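You operate a simulated robot arm through the tools that you are given. There is no shell and no other tool.

You are at the controls of a simulated robot arm. One attempt, no reset.

## Task
Roll the big carton on to the pump table and count it.
Fine: pump the table level and clear the counter first; it ends at 01 with the gate down.
Where things are to end (x, y in the base frame): big carton within 50 mm of [1080, 320].

Only the result counts: the job must be done as asked and must still hold three seconds after the hand-in. Knocking over, shifting, dropping, spilling or breaking anything else fails it.

## Robot
A 7-joint arm with a two-finger parallel gripper, fixed in place. Base frame: the origin is on the floor under the middle of its stand, x ahead of it, y to its left, z up; the work surface is at about z = 660. Readings come in mm, rad, newtons and seconds.
It reaches about 1524 mm from its shoulder. Its first joint turns from -2.601 to 2.601 rad. Payload 3.5 kg.
Tool frame: the origin (TCP) lies between the finger pads and is the grasp point; the fingertips stand 23 mm ahead of it; z points along the fingers, y is the line along which they close. Largest opening 94 mm; finger width 38, thickness 10; the body of the gripper, 54 by 96 mm, starts 39 mm behind the TCP.
Orientation is that of the tool frame in the base frame, as a unit quaternion [x, y, z, w]. With the fingers straight down and closing along the base's y, the tool's x points along the base's -x, its y along +y and its z along -z.

## Interface
- The arm moves only by the tool servo_tool. Its argument "steps" is a list of rows, each a list of 3 entries, a list of its own where there are three numbers: the shift along the tool's x, y, z in mm, then the turn, a rotation vector about the tool's x, y, z in rad, then the opening, from 0 (shut) to 1 (fully open). In form: [[[tx, ty, tz], [wx, wy, wz], gripper], ...]. A call has 1 to 20 rows; each row shifts and turns the commanded pose from where the row before left it, along the tool's axes as they then stand. Each row takes 0.2 s and may step no farther than 50 mm and 0.15 rad from the row before; otherwise, or with a gripper value out of range, the whole call is refused. A pose out of reach is approached as far as the arm can. The call stops where the force on the tool passes 90 N (or 10 N more than at its start, if that is more) or the arm is blocked; 0.2 s more then pass. Each finger travels about 153 mm/s and halts on what it meets, pressing with about 43 N; the grip force reading is that of the motor and also rises with nothing between the fingers. The clock runs only during rows and for 0.2 s after the last one: add rows that do not move to give the fingers time. It gives the time, the measured TCP pose, the force on the tool (base axes), the opening and the grip force at its end, in the units of the frame above (readings bear some noise), with the torque about the TCP (base axes, N m) and any sound that the robot's microphone picked up.
- Cameras (640 x 400 px; columns grow to the right, rows downward): "scene" is fixed at [400.6, -500.1, 1383.7]; the picture's right is [0.29, -0.96, 0.00], its down [-0.47, -0.14, -0.87] and it looks along [0.83, 0.25, -0.49] (base axes); focal length 249 px, centre (320, 200). "wrist" rides on the gripper at [87, 16, -74] in the tool frame; the picture's right is [-0.18, 0.98, 0.00], its down [-0.58, -0.11, -0.81] and it looks along [-0.79, -0.15, 0.59] (tool axes); focal length 243 px, centre (320, 200). There is no depth. A picture from a camera that has moved, and an enlarged one, comes with that camera's place and axes in the base frame and with its lens.
- grab_frame(camera): a new picture of that camera. The clock stands still meanwhile.
- close_up(camera, box): a new picture of the part [left, top, right, bottom] of that camera's present view, enlarged. The clock stands still meanwhile.
- job_done(): hands the job in; it is judged then, once.

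Nothing tells you positions but the pictures and the camera data. Unless the task says otherwise, let go and move clear before handing in.

The tools are called after ">>>" as name(argument=value, ...) on one line, values as JSON. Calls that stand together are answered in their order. servo_tool: Moves the arm, as the interface text tells. Its arguments: {"type":"object","properties":{"steps":{"type":"array"}},"required":["steps"]} The other tools are called the same way: grab_frame (camera) takes a picture; close_up (camera, box) takes an enlarged picture of a part of a camera's view; job_done () hands the job in.

At the start:

```text
time_s: 0.0
tcp_pos: [1091.4, 119.8, 1114.5]
orientation: [0.0, 1.0, 0.0, 0.0]
contact_force: [0.4, 0.1, -0.2]
wrist_torque: [0.0, 0.01, -0.02]
gripper_width: 93.9
finger_force: 0.1
```

scene: 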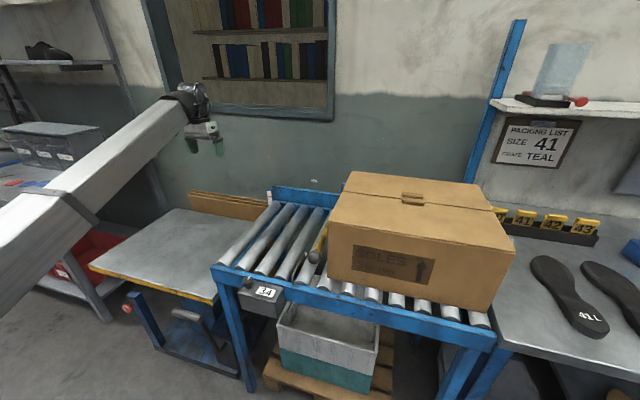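
wrist: 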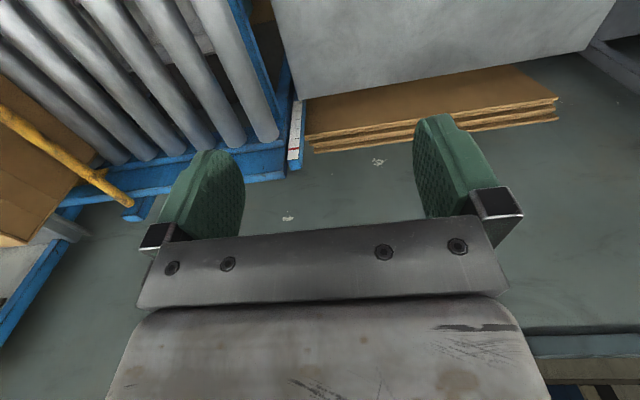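

I see a roller conveyor with a big carton on it, a yellow gate bar by the carton, a counter reading something like "34" on the conveyor's front, and a pump table to the left (+y). I'll look closer before moving.

>>> close_up(camera="scene", box=[80, 180, 280, 400])

>>> close_up(camera="scene", box=[210, 180, 350, 320])

>>> close_up(camera="scene", box=[300, 150, 530, 360])

>>> close_up(camera="wrist", box=[0, 0, 320, 300])

```text
1.82 times, centred on (180, 290) of scene
camera zoom: at [400.6, -500.1, 1383.7], right [0.29, -0.96, 0.0], down [-0.47, -0.14, -0.87], along [0.83, 0.25, -0.49], focal length 453 px, centre (574, 36)
```

zoom: 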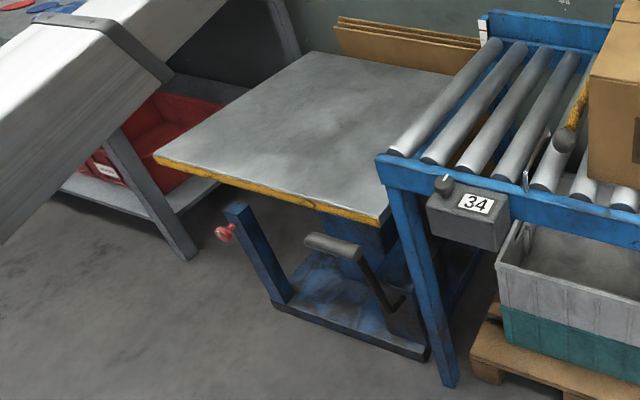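

```text
2.86 times, centred on (280, 250) of scene
camera zoom: at [400.6, -500.1, 1383.7], right [0.29, -0.96, 0.0], down [-0.47, -0.14, -0.87], along [0.83, 0.25, -0.49], focal length 712 px, centre (434, 57)
```

zoom: 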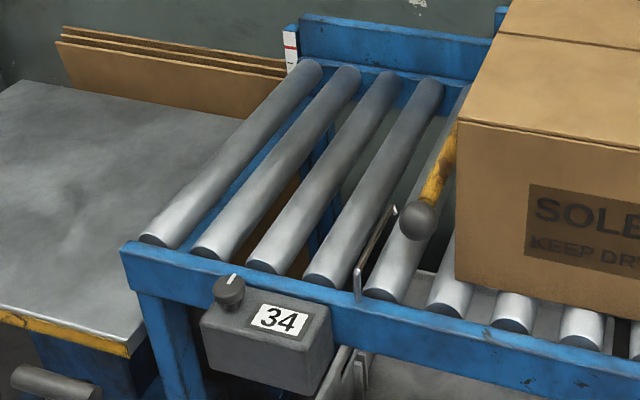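

```text
1.90 times, centred on (415, 255) of scene
camera zoom: at [400.6, -500.1, 1383.7], right [0.29, -0.96, 0.0], down [-0.47, -0.14, -0.87], along [0.83, 0.25, -0.49], focal length 474 px, centre (139, 95)
```

zoom: 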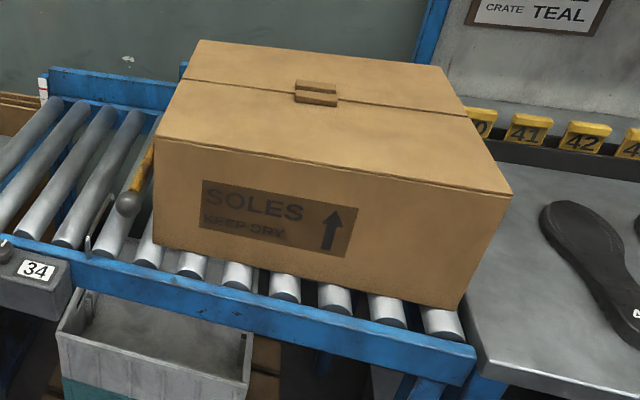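

```text
1.33 times, centred on (160, 150) of wrist
camera zoom: at [1004.1, 136.3, 1190.6], right [0.18, 0.98, 0.0], down [0.58, -0.11, 0.81], along [0.79, -0.15, -0.59], focal length 324 px, centre (533, 267)
```

zoom: 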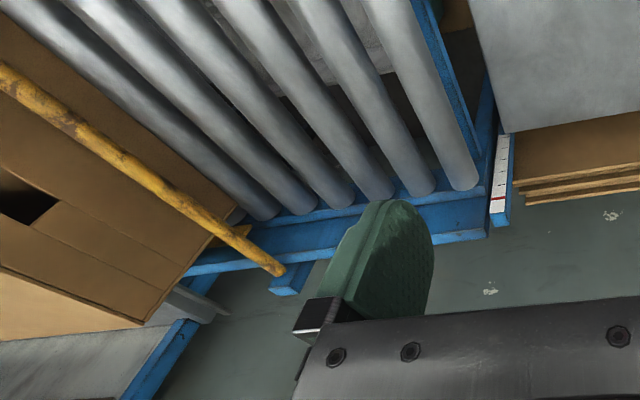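

The conveyor's near corner works out at about (870, -12, 802). The pump table top is at about z=660 and spans x 845–1315, y 15–600, so it has to rise about 150 mm. I'll bring the wrist camera back to look at the pump lever and the counter from the front.

>>> servo_tool(steps=[[[44, 10, 5], [0, 0, 0], 1], [[44, 10, 5], [0, 0, 0], 1], [[44, 10, 5], [0, 0, 0], 1], [[44, 10, 5], [0, 0, 0], 1], [[44, 10, 5], [0, 0, 0], 1], [[44, 10, 5], [0, 0, 0], 1], [[44, 10, 5], [0, 0, 0], 1], [[44, 10, 5], [0, 0, 0], 1], [[44, 10, 5], [0, 0, 0], 1], [[44, 10, 5], [0, 0, 0], 1]])

>>> grab_frame(camera="wrist")

>>> grab_frame(camera="scene")

```text
time_s: 2.2
tcp_pos: [649.1, 219.8, 1067.4]
orientation: [0.001, 1.0, 0.001, -0.001]
contact_force: [0.5, 0.1, 0.4]
wrist_torque: [-0.02, -0.01, 0.04]
gripper_width: 94.1
finger_force: 0.0
```

```text
taken
camera wrist: at [562.6, 237.1, 1143.0], right [0.19, 0.98, 0.0], down [0.58, -0.11, 0.8], along [0.79, -0.15, -0.59], focal length 243 px, centre (320, 200)
```

wrist: 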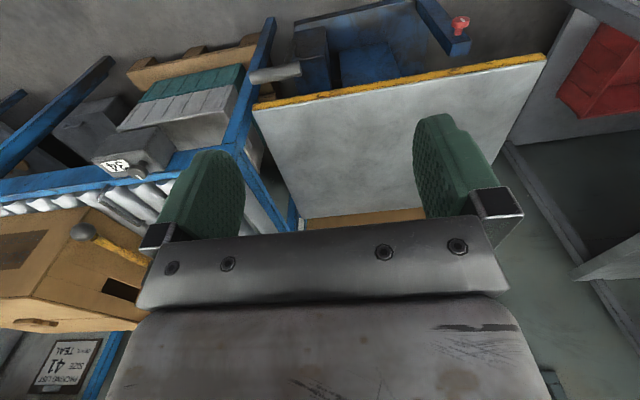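

```text
taken
```

scene: 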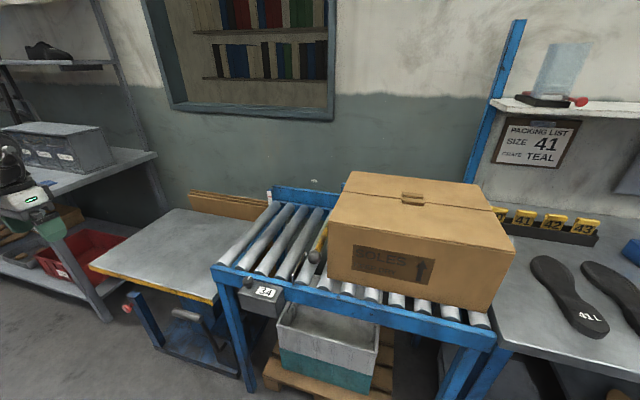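

I can see the pump lever grip and the red release knob below the table's front edge. I'll enlarge both.

>>> close_up(camera="wrist", box=[220, 0, 480, 160])

>>> close_up(camera="wrist", box=[40, 100, 260, 300])

>>> close_up(camera="scene", box=[110, 270, 250, 390])

>>> close_up(camera="scene", box=[230, 220, 350, 310])

```text
2.46 times, centred on (350, 80) of wrist
camera zoom: at [562.6, 237.1, 1143.0], right [0.19, 0.98, 0.0], down [0.58, -0.11, 0.8], along [0.79, -0.15, -0.59], focal length 597 px, centre (246, 495)
```

zoom: 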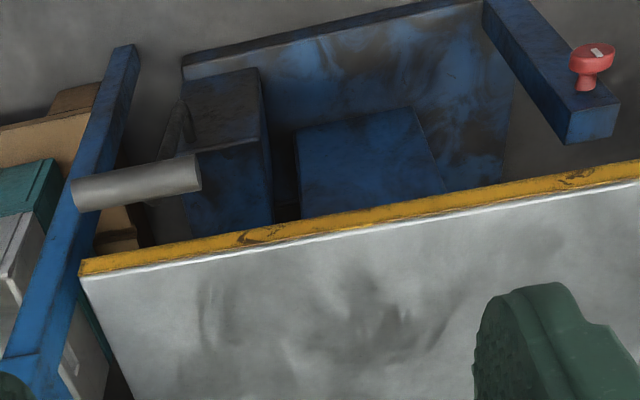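

```text
2.00 times, centred on (150, 200) of wrist
camera zoom: at [562.6, 237.1, 1143.0], right [0.19, 0.98, 0.0], down [0.58, -0.11, 0.8], along [0.79, -0.15, -0.59], focal length 485 px, centre (660, 200)
```

zoom: 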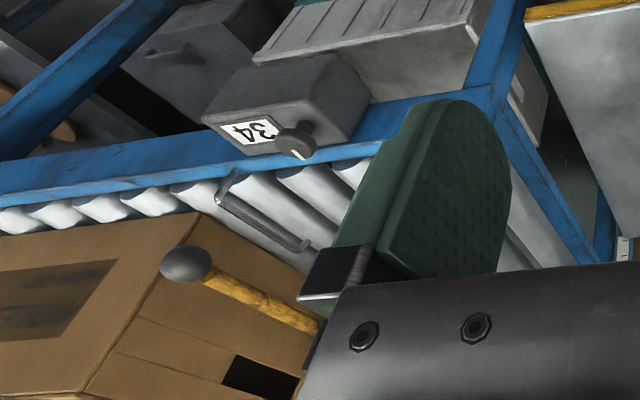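

```text
3.33 times, centred on (180, 330) of scene
camera zoom: at [400.6, -500.1, 1383.7], right [0.29, -0.96, 0.0], down [-0.47, -0.14, -0.87], along [0.83, 0.25, -0.49], focal length 830 px, centre (787, -233)
```

zoom: 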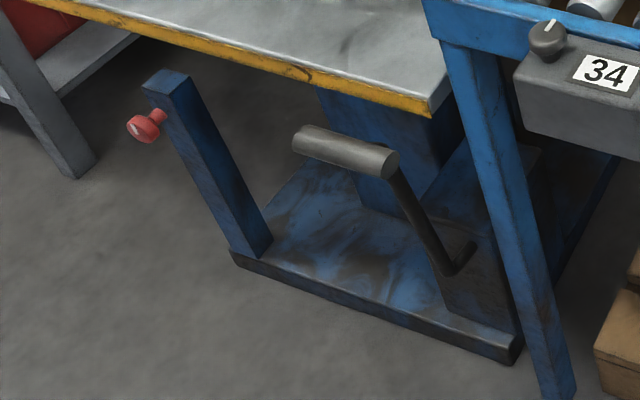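

```text
4.44 times, centred on (290, 265) of scene
camera zoom: at [400.6, -500.1, 1383.7], right [0.29, -0.96, 0.0], down [-0.47, -0.14, -0.87], along [0.83, 0.25, -0.49], focal length 1107 px, centre (453, -89)
```

zoom: 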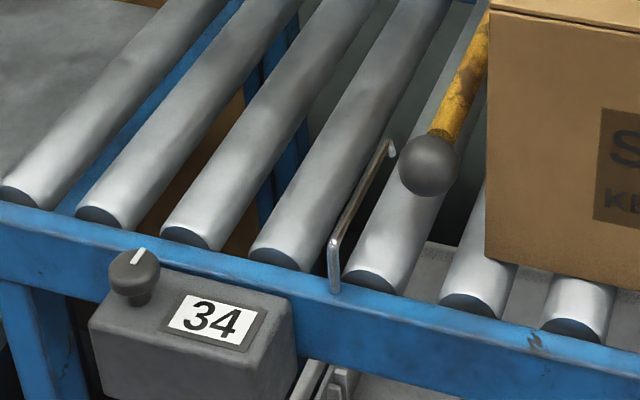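

The pump grip is a bar along y, from about (797, 44, 620) to (797, 152, 620), and it hinges low at the pump. The counter knob is near (829, -157, 833). The gate ball is near (913, -329, 895). I'll lower the camera for a better look at the pump lever.

>>> servo_tool(steps=[[[12, -20, 40], [0, 0, 0], 1], [[12, -20, 40], [0, 0, 0], 1], [[12, -20, 40], [0, 0, 0], 1], [[12, -20, 40], [0, 0, 0], 1], [[12, -20, 40], [0, 0, 0], 1]])

>>> grab_frame(camera="wrist")

>>> close_up(camera="wrist", box=[200, 0, 440, 150])

>>> close_up(camera="wrist", box=[0, 80, 240, 230])

```text
time_s: 3.4
tcp_pos: [587.7, 120.0, 865.5]
orientation: [0.0, 1.0, 0.0, 0.001]
contact_force: [-0.1, 0.4, 0.4]
wrist_torque: [0.02, 0.03, -0.04]
gripper_width: 93.8
finger_force: 0.0
```

```text
taken
camera wrist: at [501.3, 136.6, 941.5], right [0.18, 0.98, 0.0], down [0.58, -0.11, 0.81], along [0.79, -0.15, -0.59], focal length 243 px, centre (320, 200)
```

wrist: 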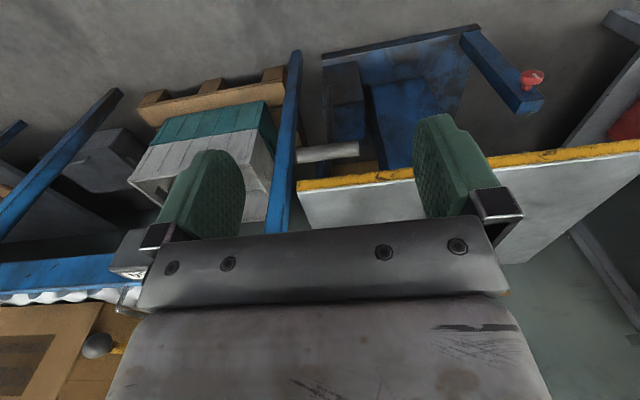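

```text
2.67 times, centred on (320, 75) of wrist
camera zoom: at [501.3, 136.6, 941.5], right [0.18, 0.98, 0.0], down [0.58, -0.11, 0.81], along [0.79, -0.15, -0.59], focal length 647 px, centre (320, 533)
```

zoom: 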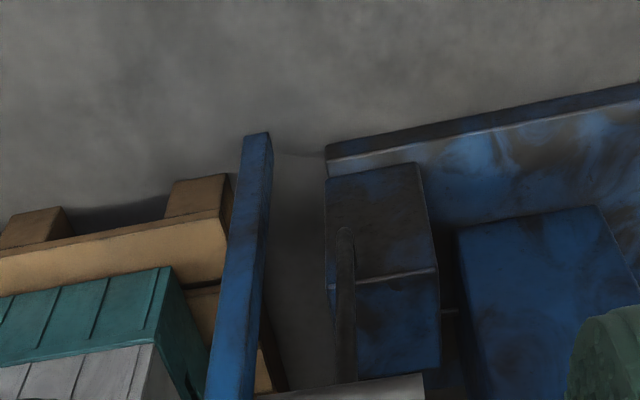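

```text
2.67 times, centred on (120, 155) of wrist
camera zoom: at [501.3, 136.6, 941.5], right [0.18, 0.98, 0.0], down [0.58, -0.11, 0.81], along [0.79, -0.15, -0.59], focal length 647 px, centre (853, 320)
```

zoom: 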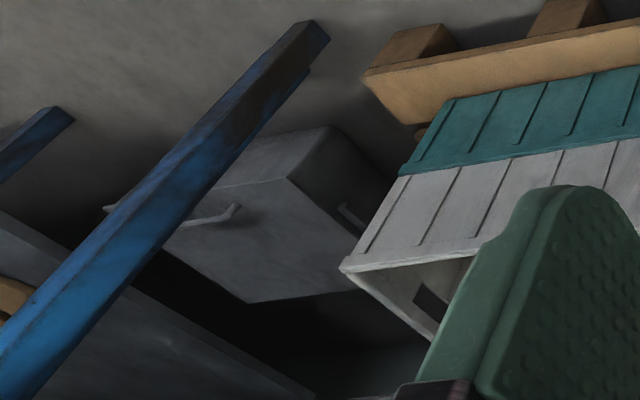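

I need a sharper look at how the rod joins the grip, so I'll enlarge that part and the other mechanisms.

>>> close_up(camera="scene", box=[160, 295, 230, 355])

>>> close_up(camera="scene", box=[255, 170, 335, 220])

>>> close_up(camera="scene", box=[235, 240, 315, 310])

```text
6.67 times, centred on (195, 325) of scene
camera zoom: at [400.6, -500.1, 1383.7], right [0.29, -0.96, 0.0], down [-0.47, -0.14, -0.87], along [0.83, 0.25, -0.49], focal length 1660 px, centre (1153, -633)
```

zoom: 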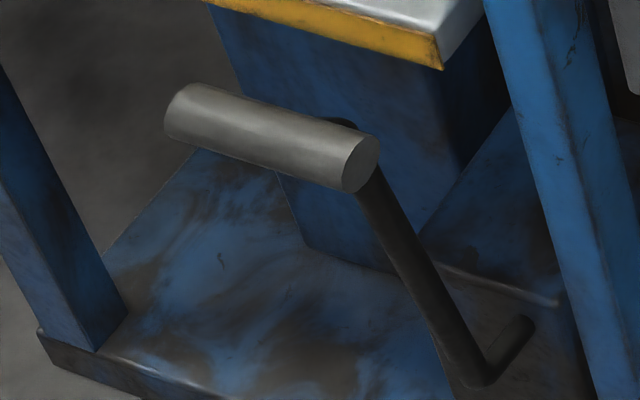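

```text
8.00 times, centred on (295, 195) of scene
camera zoom: at [400.6, -500.1, 1383.7], right [0.29, -0.96, 0.0], down [-0.47, -0.14, -0.87], along [0.83, 0.25, -0.49], focal length 1993 px, centre (520, 240)
```

zoom: 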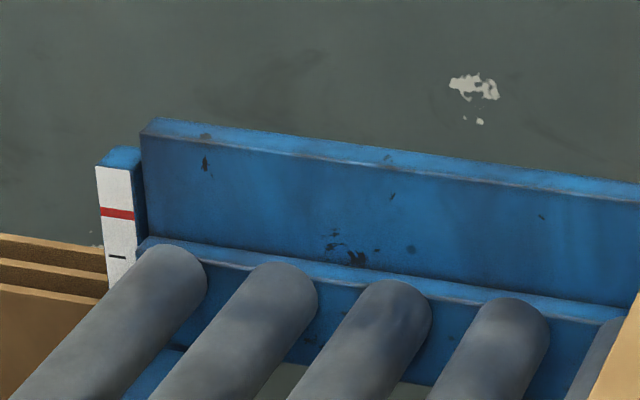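

```text
5.71 times, centred on (275, 275) of scene
camera zoom: at [400.6, -500.1, 1383.7], right [0.29, -0.96, 0.0], down [-0.47, -0.14, -0.87], along [0.83, 0.25, -0.49], focal length 1423 px, centre (577, -229)
```

zoom: 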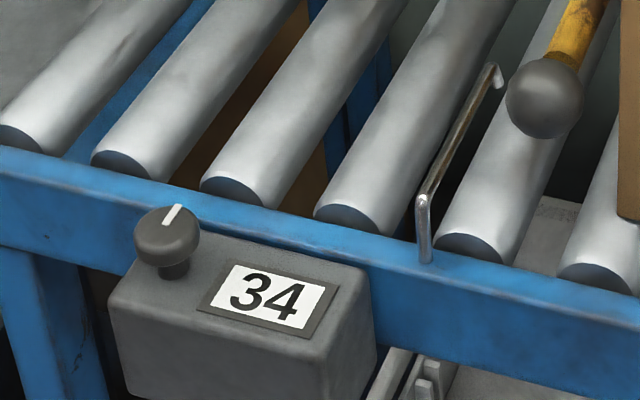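

The pump rod runs behind the grip at y≈97 and pivots low at x≈915, z≈270. I'll take the bar on its +y half (y≈130). First I turn the gripper 90° so that it closes in the x–z plane and tilt it 30° toward +x, staying well clear while I do it.

>>> servo_tool(steps=[[[0, 0, 0], [0, 0, 0.1428], 1], [[0, 0, 0], [0, 0, 0.1428], 1], [[0, 0, 0], [0, 0, 0.1428], 1], [[0, 0, 0], [0, 0, 0.1428], 1], [[0, 0, 0], [0, 0, 0.1428], 1], [[0, 0, 0], [0, 0, 0.1428], 1], [[0, 0, 0], [0, 0, 0.1428], 1], [[0, 0, 0], [0, 0, 0.1428], 1], [[0, 0, 0], [0, 0, 0.1428], 1], [[0, 0, 0], [0, 0, 0.1428], 1], [[0, 0, 0], [0, 0, 0.1428], 1], [[0, 0, 0], [-0.131, 0, 0], 1], [[0, 0, 0], [-0.131, 0, 0], 1], [[0, 0, 0], [-0.131, 0, 0], 1], [[0, 0, 0], [-0.131, 0, 0], 1]])

>>> grab_frame(camera="wrist")

>>> grab_frame(camera="scene")

```text
time_s: 6.6
tcp_pos: [591.5, 120.8, 866.0]
orientation: [0.683, 0.683, 0.185, 0.183]
contact_force: [-0.1, -0.6, 0.2]
wrist_torque: [0.02, 0.01, 0.02]
gripper_width: 94.0
finger_force: 0.1
```

```text
taken
camera wrist: at [567.9, 207.3, 939.0], right [0.85, -0.18, 0.49], down [-0.5, -0.58, 0.64], along [0.17, -0.79, -0.59], focal length 243 px, centre (320, 200)
```

wrist: 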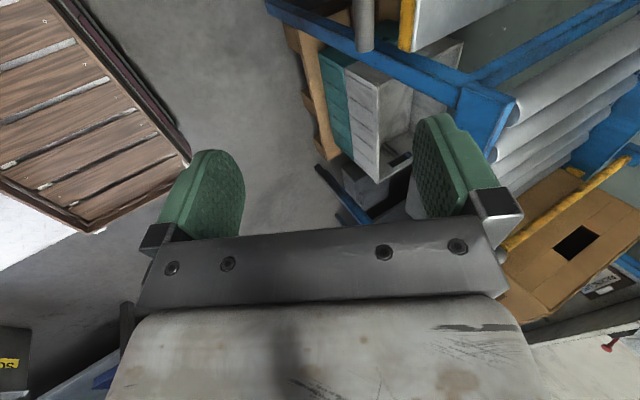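

```text
taken
```

scene: 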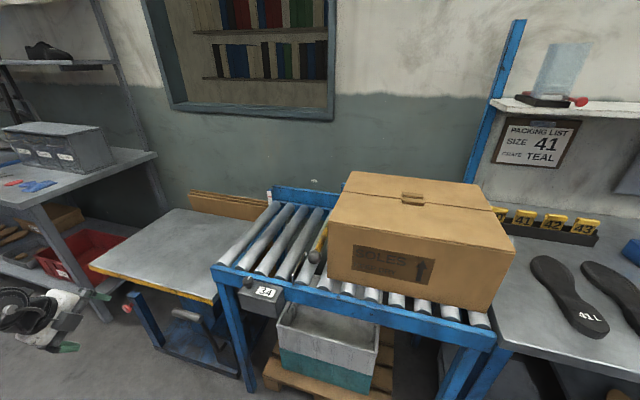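

The orientation is right, with the fingers closing in the x–z plane and tilted 30°. I'll move to the pre-grasp point about 100 mm short of the bar and check.

>>> servo_tool(steps=[[[1.5, 9.2, 35.9], [0, 0, 0], 1], [[1.5, 9.2, 35.9], [0, 0, 0], 1], [[1.5, 9.2, 35.9], [0, 0, 0], 1], [[1.5, 9.2, 35.9], [0, 0, 0], 1], [[1.5, 9.2, 35.9], [0, 0, 0], 1], [[1.5, 9.2, 35.9], [0, 0, 0], 0.65]])

>>> grab_frame(camera="wrist")

>>> close_up(camera="scene", box=[110, 260, 270, 370])

```text
time_s: 8.0
tcp_pos: [747.2, 130.1, 705.3]
orientation: [0.683, 0.683, 0.183, 0.183]
contact_force: [-0.6, 0.0, -0.7]
wrist_torque: [0.02, 0.04, 0.01]
gripper_width: 61.2
finger_force: 0.1
```

```text
taken
camera wrist: at [723.3, 217.7, 779.2], right [0.85, -0.18, 0.49], down [-0.5, -0.58, 0.64], along [0.17, -0.79, -0.59], focal length 243 px, centre (320, 200)
```

wrist: 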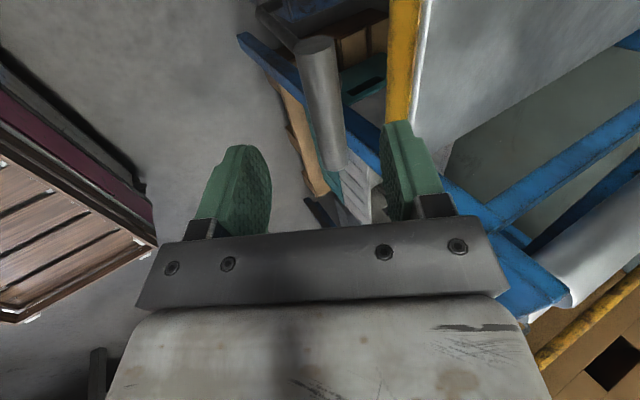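

```text
3.64 times, centred on (190, 315) of scene
camera zoom: at [400.6, -500.1, 1383.7], right [0.29, -0.96, 0.0], down [-0.47, -0.14, -0.87], along [0.83, 0.25, -0.49], focal length 906 px, centre (793, -218)
```

zoom: 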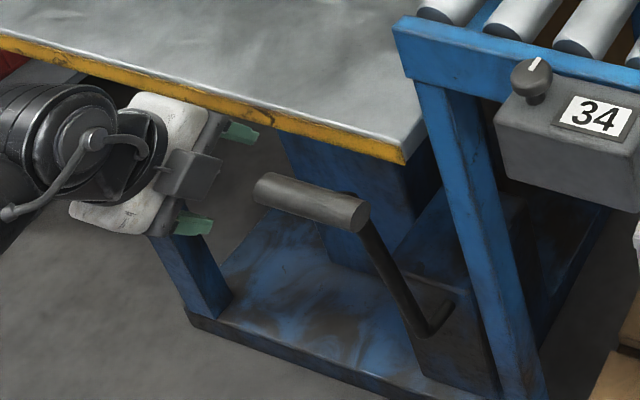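

The predicted bar position projects exactly onto the bar in the picture, so it lies at (797, y, 620). I'll narrow the opening to keep clear of the table edge, advance 94 mm along the fingers, then close on the bar.

>>> servo_tool(steps=[[[0, 0, 0], [0, 0, 0], 0.48], [[0, 0, 24], [0, 0, 0], 0.48], [[0, 0, 24], [0, 0, 0], 0.48], [[0, 0, 23], [0, 0, 0], 0.48], [[0, 0, 23], [0, 0, 0], 0.48]])

>>> grab_frame(camera="wrist")

>>> close_up(camera="scene", box=[110, 260, 270, 370])

```text
time_s: 9.2
tcp_pos: [794.8, 128.8, 627.5]
orientation: [0.683, 0.683, 0.183, 0.184]
contact_force: [0.5, -1.2, 0.9]
wrist_torque: [-0.01, -0.02, -0.05]
gripper_width: 45.1
finger_force: 0.0
```

```text
taken
camera wrist: at [771.9, 215.5, 700.6], right [0.85, -0.18, 0.49], down [-0.5, -0.58, 0.64], along [0.17, -0.79, -0.59], focal length 243 px, centre (320, 200)
```

wrist: 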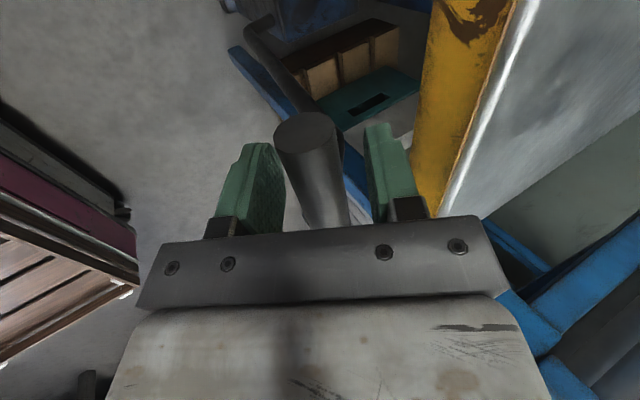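

```text
3.64 times, centred on (190, 315) of scene
camera zoom: at [400.6, -500.1, 1383.7], right [0.29, -0.96, 0.0], down [-0.47, -0.14, -0.87], along [0.83, 0.25, -0.49], focal length 906 px, centre (793, -218)
```

zoom: 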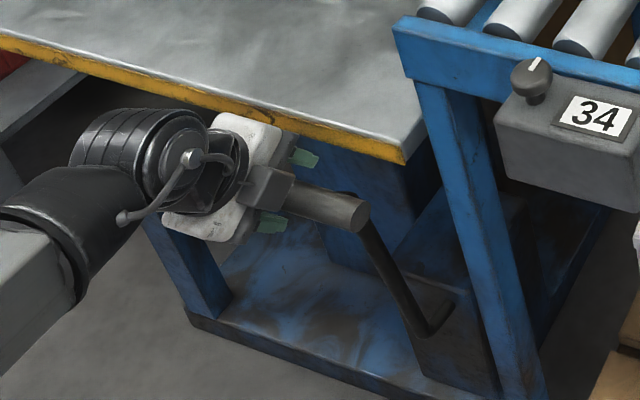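

The fingers straddle the bar without contact, so I'll close on it.

>>> servo_tool(steps=[[[0, 0, 0], [0, 0, 0], 0.2], [[0, 0, 0], [0, 0, 0], 0.2], [[0, 0, 0], [0, 0, 0], 0.2]])

```text
time_s: 10.0
tcp_pos: [791.6, 128.2, 626.3]
orientation: [0.684, 0.684, 0.18, 0.181]
contact_force: [-26.4, 1.7, -33.1]
wrist_torque: [0.64, 0.12, 0.46]
gripper_width: 27.5
finger_force: 45.2
```

I have the bar (28 mm thick). Now I'll pull it gently toward the front and down along the expected arc and see how it answers.

>>> servo_tool(steps=[[[0, -10, -1.5], [0, 0, 0], 0.2], [[0, -10, -1.5], [0, 0, 0], 0.2], [[0, -10, -1], [0, 0, 0], 0.2]])

>>> close_up(camera="scene", box=[110, 260, 270, 370])

```text
time_s: 10.8
tcp_pos: [764.2, 129.0, 615.2]
orientation: [0.683, 0.683, 0.183, 0.185]
contact_force: [-3.9, -2.9, 16.8]
wrist_torque: [0.52, -0.26, 0.36]
gripper_width: 27.6
finger_force: 44.7
```

```text
3.64 times, centred on (190, 315) of scene
camera zoom: at [400.6, -500.1, 1383.7], right [0.29, -0.96, 0.0], down [-0.47, -0.14, -0.87], along [0.83, 0.25, -0.49], focal length 906 px, centre (793, -218)
```

zoom: 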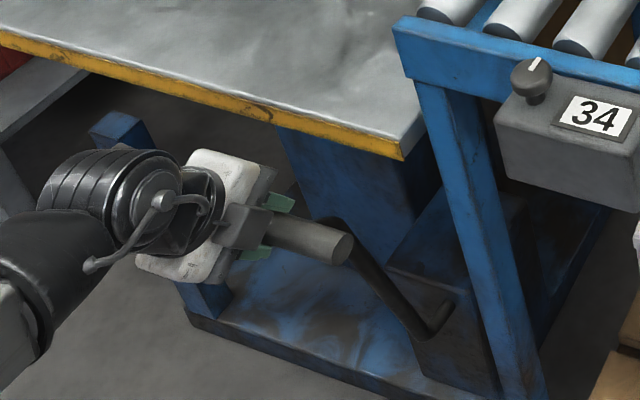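

The lever swings about its low pivot, and easily. I'll continue the stroke along the arc while watching the force.

>>> servo_tool(steps=[[[0, -18.8, -2], [0, 0, 0], 0.2], [[0, -18.9, -0.8], [0, 0, 0], 0.2], [[0, -18.9, 0.5], [0, 0, 0], 0.2]])

>>> close_up(camera="scene", box=[110, 260, 270, 370])

```text
time_s: 11.6
tcp_pos: [714.2, 128.8, 586.4]
orientation: [0.682, 0.683, 0.185, 0.183]
contact_force: [-12.4, -4.6, 24.6]
wrist_torque: [-0.41, 0.01, -0.19]
gripper_width: 27.8
finger_force: 45.4
```

```text
3.64 times, centred on (190, 315) of scene
camera zoom: at [400.6, -500.1, 1383.7], right [0.29, -0.96, 0.0], down [-0.47, -0.14, -0.87], along [0.83, 0.25, -0.49], focal length 906 px, centre (793, -218)
```

zoom: 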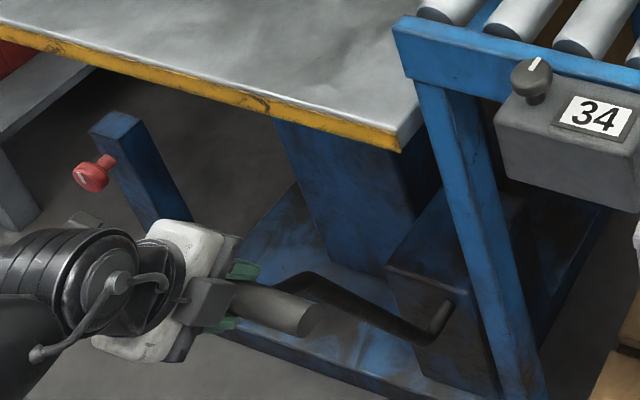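

The table is rising with the stroke. I'll carry on down.

>>> servo_tool(steps=[[[0, -18.9, 0.3], [0, 0, 0], 0.2], [[0, -18.9, 1.2], [0, 0, 0], 0.2], [[0, -18.7, 3.0], [0, 0, 0], 0.2]])

>>> close_up(camera="scene", box=[110, 260, 270, 370])

```text
time_s: 12.4
tcp_pos: [670.8, 129.6, 554.2]
orientation: [0.683, 0.683, 0.184, 0.184]
contact_force: [3.7, -15.8, 4.6]
wrist_torque: [-0.04, -0.34, 0.01]
gripper_width: 27.4
finger_force: 44.9
```

```text
3.64 times, centred on (190, 315) of scene
camera zoom: at [400.6, -500.1, 1383.7], right [0.29, -0.96, 0.0], down [-0.47, -0.14, -0.87], along [0.83, 0.25, -0.49], focal length 906 px, centre (793, -218)
```

zoom: 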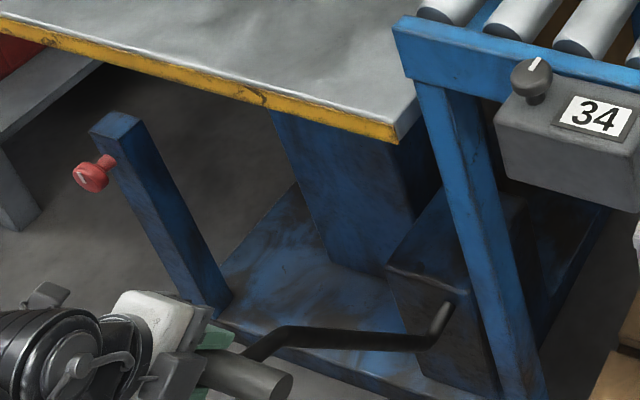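

>>> servo_tool(steps=[[[0, -18.4, 4.1], [0, 0, 0], 0.2], [[0, -18.2, 5.1], [0, 0, 0], 0.2], [[0, -18, 5.9], [0, 0, 0], 0.2]])

>>> close_up(camera="scene", box=[110, 260, 270, 400])

```text
time_s: 13.2
tcp_pos: [633.2, 128.6, 515.7]
orientation: [0.681, 0.682, 0.189, 0.186]
contact_force: [32.3, -0.1, 37.2]
wrist_torque: [-0.05, -0.55, 0.06]
gripper_width: 39.4
finger_force: 23.0
```

```text
2.86 times, centred on (190, 330) of scene
camera zoom: at [400.6, -500.1, 1383.7], right [0.29, -0.96, 0.0], down [-0.47, -0.14, -0.87], along [0.83, 0.25, -0.49], focal length 712 px, centre (691, -171)
```

zoom: 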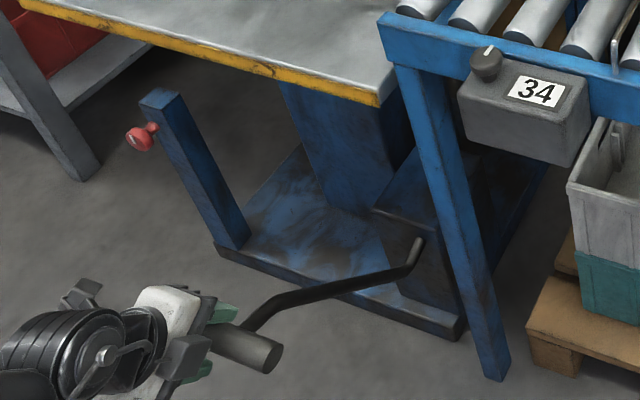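

The gripper was forced wider, so the lever has reached its lower stop at about (640, 525). Now I'll return it up along the same path.

>>> servo_tool(steps=[[[0, 18, -5.9], [0, 0, 0], 0.2], [[0, 18.2, -5.1], [0, 0, 0], 0.2], [[0, 18.4, -4.1], [0, 0, 0], 0.2], [[0, 18.7, -3], [0, 0, 0], 0.2], [[0, 18.9, -1.2], [0, 0, 0], 0.2], [[0, 18.9, -0.3], [0, 0, 0], 0.2], [[0, 18.9, -0.5], [0, 0, 0], 0.2], [[0, 18.9, 0.8], [0, 0, 0], 0.2], [[0, 18.8, 2], [0, 0, 0], 0.2], [[0, 10, 1], [0, 0, 0], 0.2], [[0, 10, 1.5], [0, 0, 0], 0.2]])

>>> close_up(camera="scene", box=[110, 260, 270, 370])

>>> grab_frame(camera="wrist")

```text
time_s: 15.6
tcp_pos: [784.0, 129.3, 619.9]
orientation: [0.682, 0.683, 0.185, 0.183]
contact_force: [3.9, 10.2, -5.7]
wrist_torque: [-0.21, 0.18, -0.26]
gripper_width: 27.9
finger_force: 45.1
```

```text
3.64 times, centred on (190, 315) of scene
camera zoom: at [400.6, -500.1, 1383.7], right [0.29, -0.96, 0.0], down [-0.47, -0.14, -0.87], along [0.83, 0.25, -0.49], focal length 906 px, centre (793, -218)
```

zoom: 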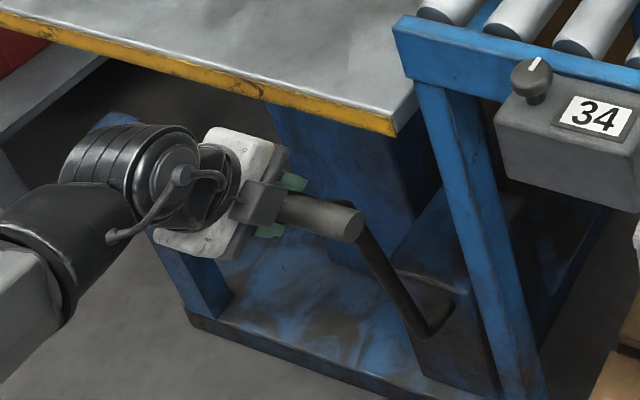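

```text
taken
camera wrist: at [760.9, 215.7, 694.2], right [0.85, -0.18, 0.49], down [-0.5, -0.58, 0.64], along [0.17, -0.79, -0.59], focal length 243 px, centre (320, 200)
```

wrist: 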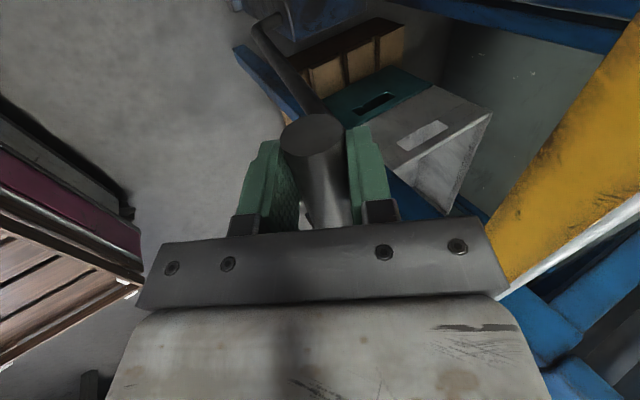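

One stroke raises the table about 38 mm, and it held while the lever came back up. I need about 150 mm in total, so I'll do another full stroke down and back.

>>> servo_tool(steps=[[[0, -10, -1.5], [0, 0, 0], 0.2], [[0, -10, -1], [0, 0, 0], 0.2], [[0, -18.8, -2], [0, 0, 0], 0.2], [[0, -18.9, -0.8], [0, 0, 0], 0.2], [[0, -18.9, 0.5], [0, 0, 0], 0.2], [[0, -18.9, 0.3], [0, 0, 0], 0.2], [[0, -18.9, 1.2], [0, 0, 0], 0.2], [[0, -18.7, 3], [0, 0, 0], 0.2], [[0, -18.4, 4.1], [0, 0, 0], 0.2], [[0, -18.2, 5.1], [0, 0, 0], 0.2], [[0, 18.2, -5.1], [0, 0, 0], 0.2], [[0, 18.4, -4.1], [0, 0, 0], 0.2], [[0, 18.7, -3], [0, 0, 0], 0.2], [[0, 18.9, -1.2], [0, 0, 0], 0.2], [[0, 18.9, -0.3], [0, 0, 0], 0.2], [[0, 18.9, -0.5], [0, 0, 0], 0.2], [[0, 18.9, 0.8], [0, 0, 0], 0.2], [[0, 18.8, 2], [0, 0, 0], 0.2], [[0, 10, 1], [0, 0, 0], 0.2], [[0, 10, 1.5], [0, 0, 0], 0.2]])

>>> close_up(camera="scene", box=[110, 260, 270, 370])

>>> close_up(camera="scene", box=[240, 180, 300, 220])

```text
time_s: 19.8
tcp_pos: [785.0, 130.7, 620.5]
orientation: [0.683, 0.683, 0.183, 0.183]
contact_force: [6.6, -20.6, -11.8]
wrist_torque: [-0.51, 0.05, -0.24]
gripper_width: 27.5
finger_force: 44.8
```

```text
3.64 times, centred on (190, 315) of scene
camera zoom: at [400.6, -500.1, 1383.7], right [0.29, -0.96, 0.0], down [-0.47, -0.14, -0.87], along [0.83, 0.25, -0.49], focal length 906 px, centre (793, -218)
```

zoom: 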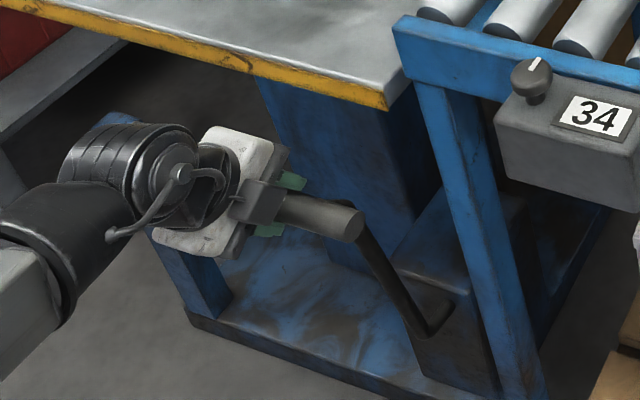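

```text
10.00 times, centred on (270, 200) of scene
camera zoom: at [400.6, -500.1, 1383.7], right [0.29, -0.96, 0.0], down [-0.47, -0.14, -0.87], along [0.83, 0.25, -0.49], focal length 2491 px, centre (820, 200)
```

zoom: 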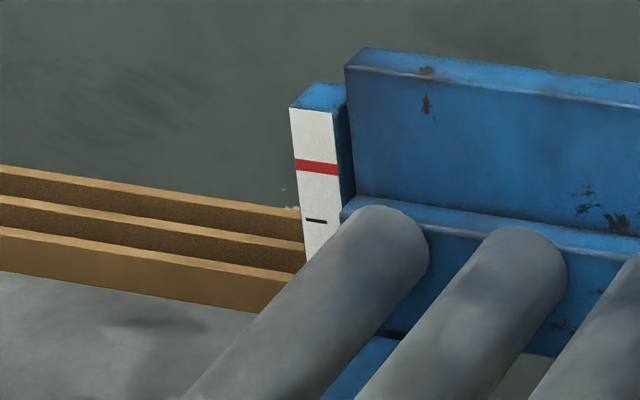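

The table is now around z≈735. On the far-corner scale, the red mark sits at z≈825, which matches the roller tops, so that is the level target. Next is a third stroke.

>>> servo_tool(steps=[[[0, -10, -1.5], [0, 0, 0], 0.2], [[0, -10, -1], [0, 0, 0], 0.2], [[0, -18.8, -2], [0, 0, 0], 0.2], [[0, -18.9, -0.8], [0, 0, 0], 0.2], [[0, -18.9, 0.5], [0, 0, 0], 0.2], [[0, -18.9, 0.3], [0, 0, 0], 0.2], [[0, -18.9, 1.2], [0, 0, 0], 0.2], [[0, -18.7, 3], [0, 0, 0], 0.2], [[0, -18.4, 4.1], [0, 0, 0], 0.2], [[0, -18.2, 5.1], [0, 0, 0], 0.2], [[0, 18.2, -5.1], [0, 0, 0], 0.2], [[0, 18.4, -4.1], [0, 0, 0], 0.2], [[0, 18.7, -3], [0, 0, 0], 0.2], [[0, 18.9, -1.2], [0, 0, 0], 0.2], [[0, 18.9, -0.3], [0, 0, 0], 0.2], [[0, 18.9, -0.5], [0, 0, 0], 0.2], [[0, 18.9, 0.8], [0, 0, 0], 0.2], [[0, 18.8, 2], [0, 0, 0], 0.2], [[0, 10, 1], [0, 0, 0], 0.2], [[0, 10, 1.5], [0, 0, 0], 0.2]])

>>> close_up(camera="scene", box=[110, 260, 270, 370])

>>> close_up(camera="scene", box=[240, 180, 300, 220])

>>> grab_frame(camera="wrist")

```text
time_s: 24.0
tcp_pos: [783.8, 128.4, 620.5]
orientation: [0.683, 0.683, 0.184, 0.184]
contact_force: [2.7, -2.3, -4.6]
wrist_torque: [-0.51, 0.15, -0.43]
gripper_width: 27.3
finger_force: 45.2
```

```text
3.64 times, centred on (190, 315) of scene
camera zoom: at [400.6, -500.1, 1383.7], right [0.29, -0.96, 0.0], down [-0.47, -0.14, -0.87], along [0.83, 0.25, -0.49], focal length 906 px, centre (793, -218)
```

zoom: 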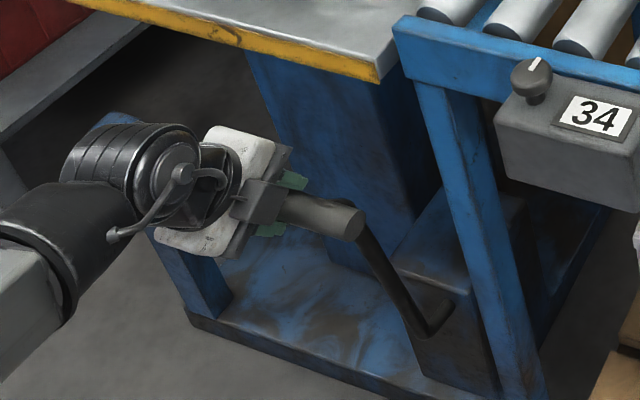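

```text
10.00 times, centred on (270, 200) of scene
camera zoom: at [400.6, -500.1, 1383.7], right [0.29, -0.96, 0.0], down [-0.47, -0.14, -0.87], along [0.83, 0.25, -0.49], focal length 2491 px, centre (820, 200)
```

zoom: 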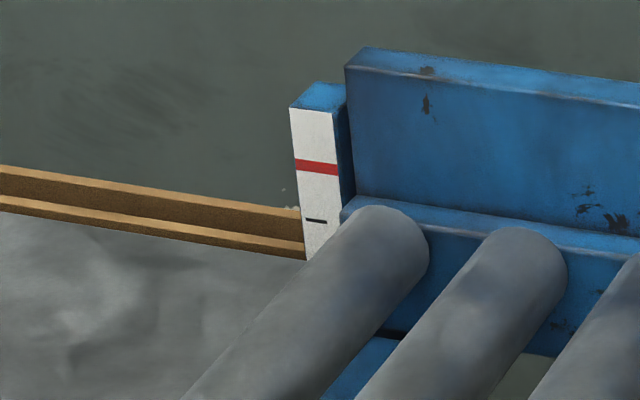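

```text
taken
camera wrist: at [761.8, 215.5, 694.7], right [0.85, -0.18, 0.49], down [-0.5, -0.58, 0.64], along [0.17, -0.79, -0.59], focal length 243 px, centre (320, 200)
```

wrist: 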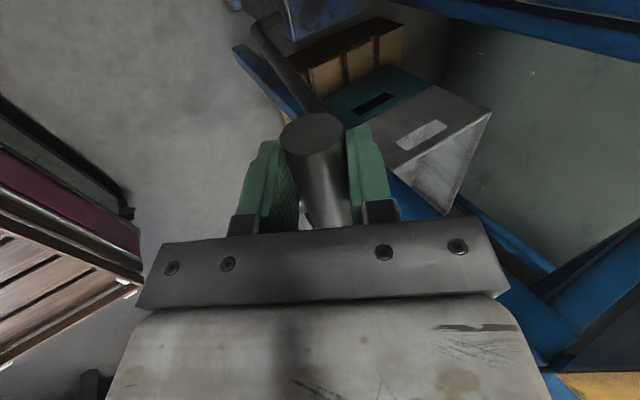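

The table's far edge now meets the scale about 50 mm below the red mark. I'll do a fourth full stroke and then check.

>>> servo_tool(steps=[[[0, -10, -1.5], [0, 0, 0], 0.2], [[0, -10, -1], [0, 0, 0], 0.2], [[0, -18.8, -2], [0, 0, 0], 0.2], [[0, -18.9, -0.8], [0, 0, 0], 0.2], [[0, -18.9, 0.5], [0, 0, 0], 0.2], [[0, -18.9, 0.3], [0, 0, 0], 0.2], [[0, -18.9, 1.2], [0, 0, 0], 0.2], [[0, -18.7, 3], [0, 0, 0], 0.2], [[0, -18.4, 4.1], [0, 0, 0], 0.2], [[0, -18.2, 5.1], [0, 0, 0], 0.2], [[0, 18.2, -5.1], [0, 0, 0], 0.2], [[0, 18.4, -4.1], [0, 0, 0], 0.2], [[0, 18.7, -3], [0, 0, 0], 0.2], [[0, 18.9, -1.2], [0, 0, 0], 0.2], [[0, 18.9, -0.3], [0, 0, 0], 0.2], [[0, 18.9, -0.5], [0, 0, 0], 0.2], [[0, 18.9, 0.8], [0, 0, 0], 0.2], [[0, 18.8, 2], [0, 0, 0], 0.2], [[0, 10, 1], [0, 0, 0], 0.2], [[0, 10, 1.5], [0, 0, 0], 0.2]])

>>> close_up(camera="scene", box=[110, 220, 270, 330])

>>> close_up(camera="scene", box=[240, 180, 300, 220])

```text
time_s: 28.2
tcp_pos: [785.9, 126.1, 621.3]
orientation: [0.683, 0.684, 0.182, 0.184]
contact_force: [9.6, -22.2, -21.7]
wrist_torque: [-0.23, -0.02, -0.17]
gripper_width: 27.8
finger_force: 45.5
```

```text
3.64 times, centred on (190, 275) of scene
camera zoom: at [400.6, -500.1, 1383.7], right [0.29, -0.96, 0.0], down [-0.47, -0.14, -0.87], along [0.83, 0.25, -0.49], focal length 906 px, centre (793, -73)
```

zoom: 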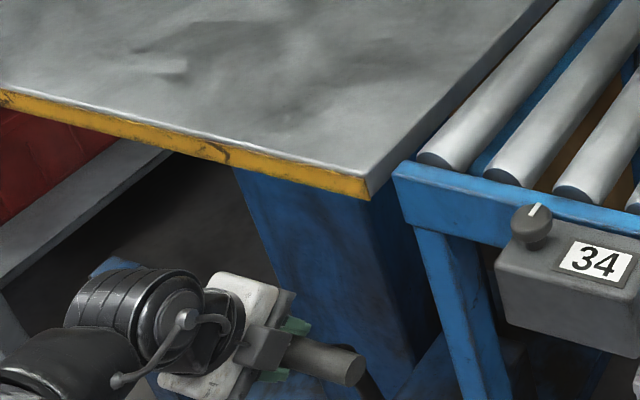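

```text
10.00 times, centred on (270, 200) of scene
camera zoom: at [400.6, -500.1, 1383.7], right [0.29, -0.96, 0.0], down [-0.47, -0.14, -0.87], along [0.83, 0.25, -0.49], focal length 2491 px, centre (820, 200)
```

zoom: 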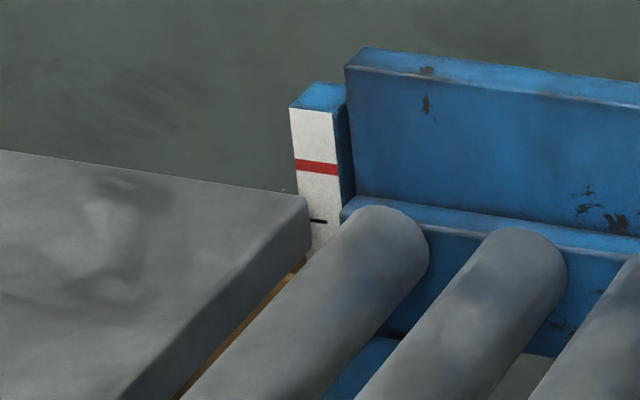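

The table corner is now about 16 mm below the red mark. I'll do part of a stroke and check.

>>> servo_tool(steps=[[[0, -10, -1.5], [0, 0, 0], 0.2], [[0, -10, -1], [0, 0, 0], 0.2], [[0, -18.8, -2], [0, 0, 0], 0.2], [[0, -18.9, -0.8], [0, 0, 0], 0.2]])

>>> close_up(camera="scene", box=[110, 220, 270, 330])

>>> close_up(camera="scene", box=[240, 180, 300, 220])

```text
time_s: 29.2
tcp_pos: [730.6, 127.4, 597.7]
orientation: [0.683, 0.683, 0.184, 0.182]
contact_force: [-9.1, -16.9, 22.2]
wrist_torque: [0.09, -0.04, 0.16]
gripper_width: 27.8
finger_force: 45.2
```

```text
3.64 times, centred on (190, 275) of scene
camera zoom: at [400.6, -500.1, 1383.7], right [0.29, -0.96, 0.0], down [-0.47, -0.14, -0.87], along [0.83, 0.25, -0.49], focal length 906 px, centre (793, -73)
```

zoom: 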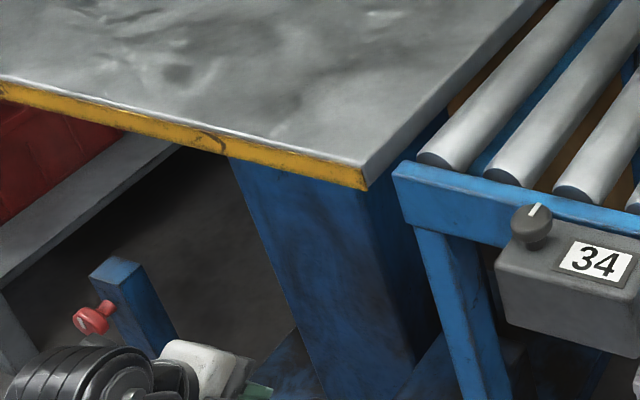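

```text
10.00 times, centred on (270, 200) of scene
camera zoom: at [400.6, -500.1, 1383.7], right [0.29, -0.96, 0.0], down [-0.47, -0.14, -0.87], along [0.83, 0.25, -0.49], focal length 2491 px, centre (820, 200)
```

zoom: 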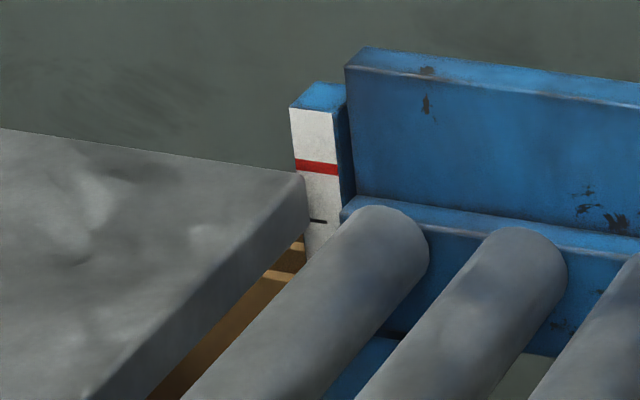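

It's about 4 mm below the red band's centre, so I'll pull a small amount more.

>>> servo_tool(steps=[[[0, -9, 0.2], [0, 0, 0], 0.2], [[0, -8, 0.2], [0, 0, 0], 0.2]])

>>> close_up(camera="scene", box=[240, 180, 300, 220])

>>> grab_frame(camera="wrist")

```text
time_s: 29.8
tcp_pos: [716.4, 127.9, 587.2]
orientation: [0.684, 0.682, 0.184, 0.183]
contact_force: [-13.1, -11.5, 25.6]
wrist_torque: [0.09, -0.05, 0.22]
gripper_width: 27.5
finger_force: 44.8
```

```text
10.00 times, centred on (270, 200) of scene
camera zoom: at [400.6, -500.1, 1383.7], right [0.29, -0.96, 0.0], down [-0.47, -0.14, -0.87], along [0.83, 0.25, -0.49], focal length 2491 px, centre (820, 200)
```

zoom: 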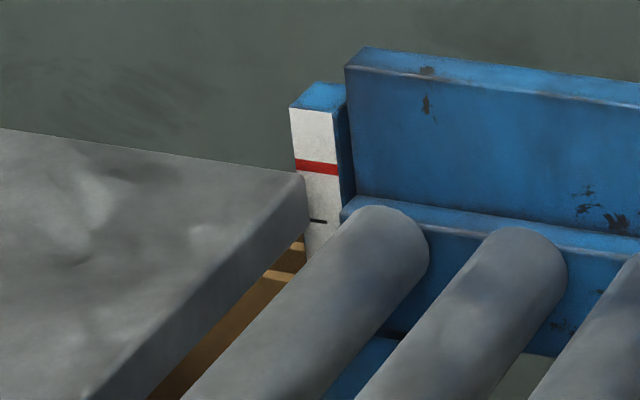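

```text
taken
camera wrist: at [692.7, 215.0, 661.5], right [0.85, -0.18, 0.49], down [-0.5, -0.58, 0.64], along [0.17, -0.79, -0.59], focal length 243 px, centre (320, 200)
```

wrist: 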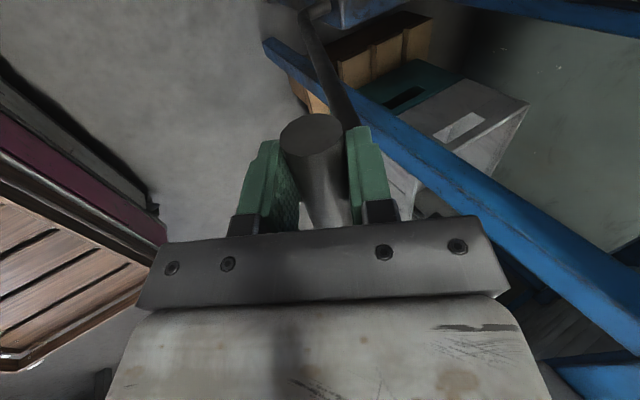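

The table didn't rise on that last bit, so it may have reached its top stop or there is slack. I'll pull a little further and compare.

>>> servo_tool(steps=[[[0, -10, 0.2], [0, 0, 0], 0.2]])

>>> close_up(camera="scene", box=[240, 180, 300, 220])

>>> close_up(camera="scene", box=[110, 220, 270, 330])

```text
time_s: 30.2
tcp_pos: [706.4, 128.1, 582.2]
orientation: [0.683, 0.682, 0.184, 0.184]
contact_force: [-11.8, -9.2, 24.1]
wrist_torque: [-0.06, 0.0, 0.16]
gripper_width: 27.7
finger_force: 45.2
```

```text
10.00 times, centred on (270, 200) of scene
camera zoom: at [400.6, -500.1, 1383.7], right [0.29, -0.96, 0.0], down [-0.47, -0.14, -0.87], along [0.83, 0.25, -0.49], focal length 2491 px, centre (820, 200)
```

zoom: 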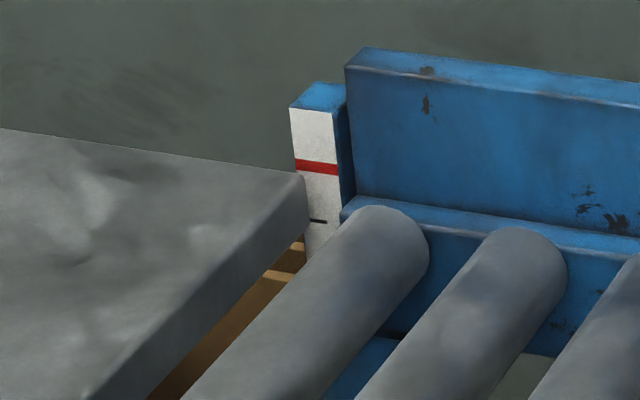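

```text
3.64 times, centred on (190, 275) of scene
camera zoom: at [400.6, -500.1, 1383.7], right [0.29, -0.96, 0.0], down [-0.47, -0.14, -0.87], along [0.83, 0.25, -0.49], focal length 906 px, centre (793, -73)
```

zoom: 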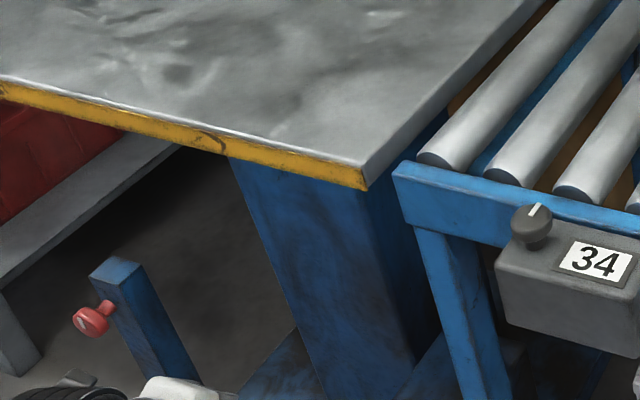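

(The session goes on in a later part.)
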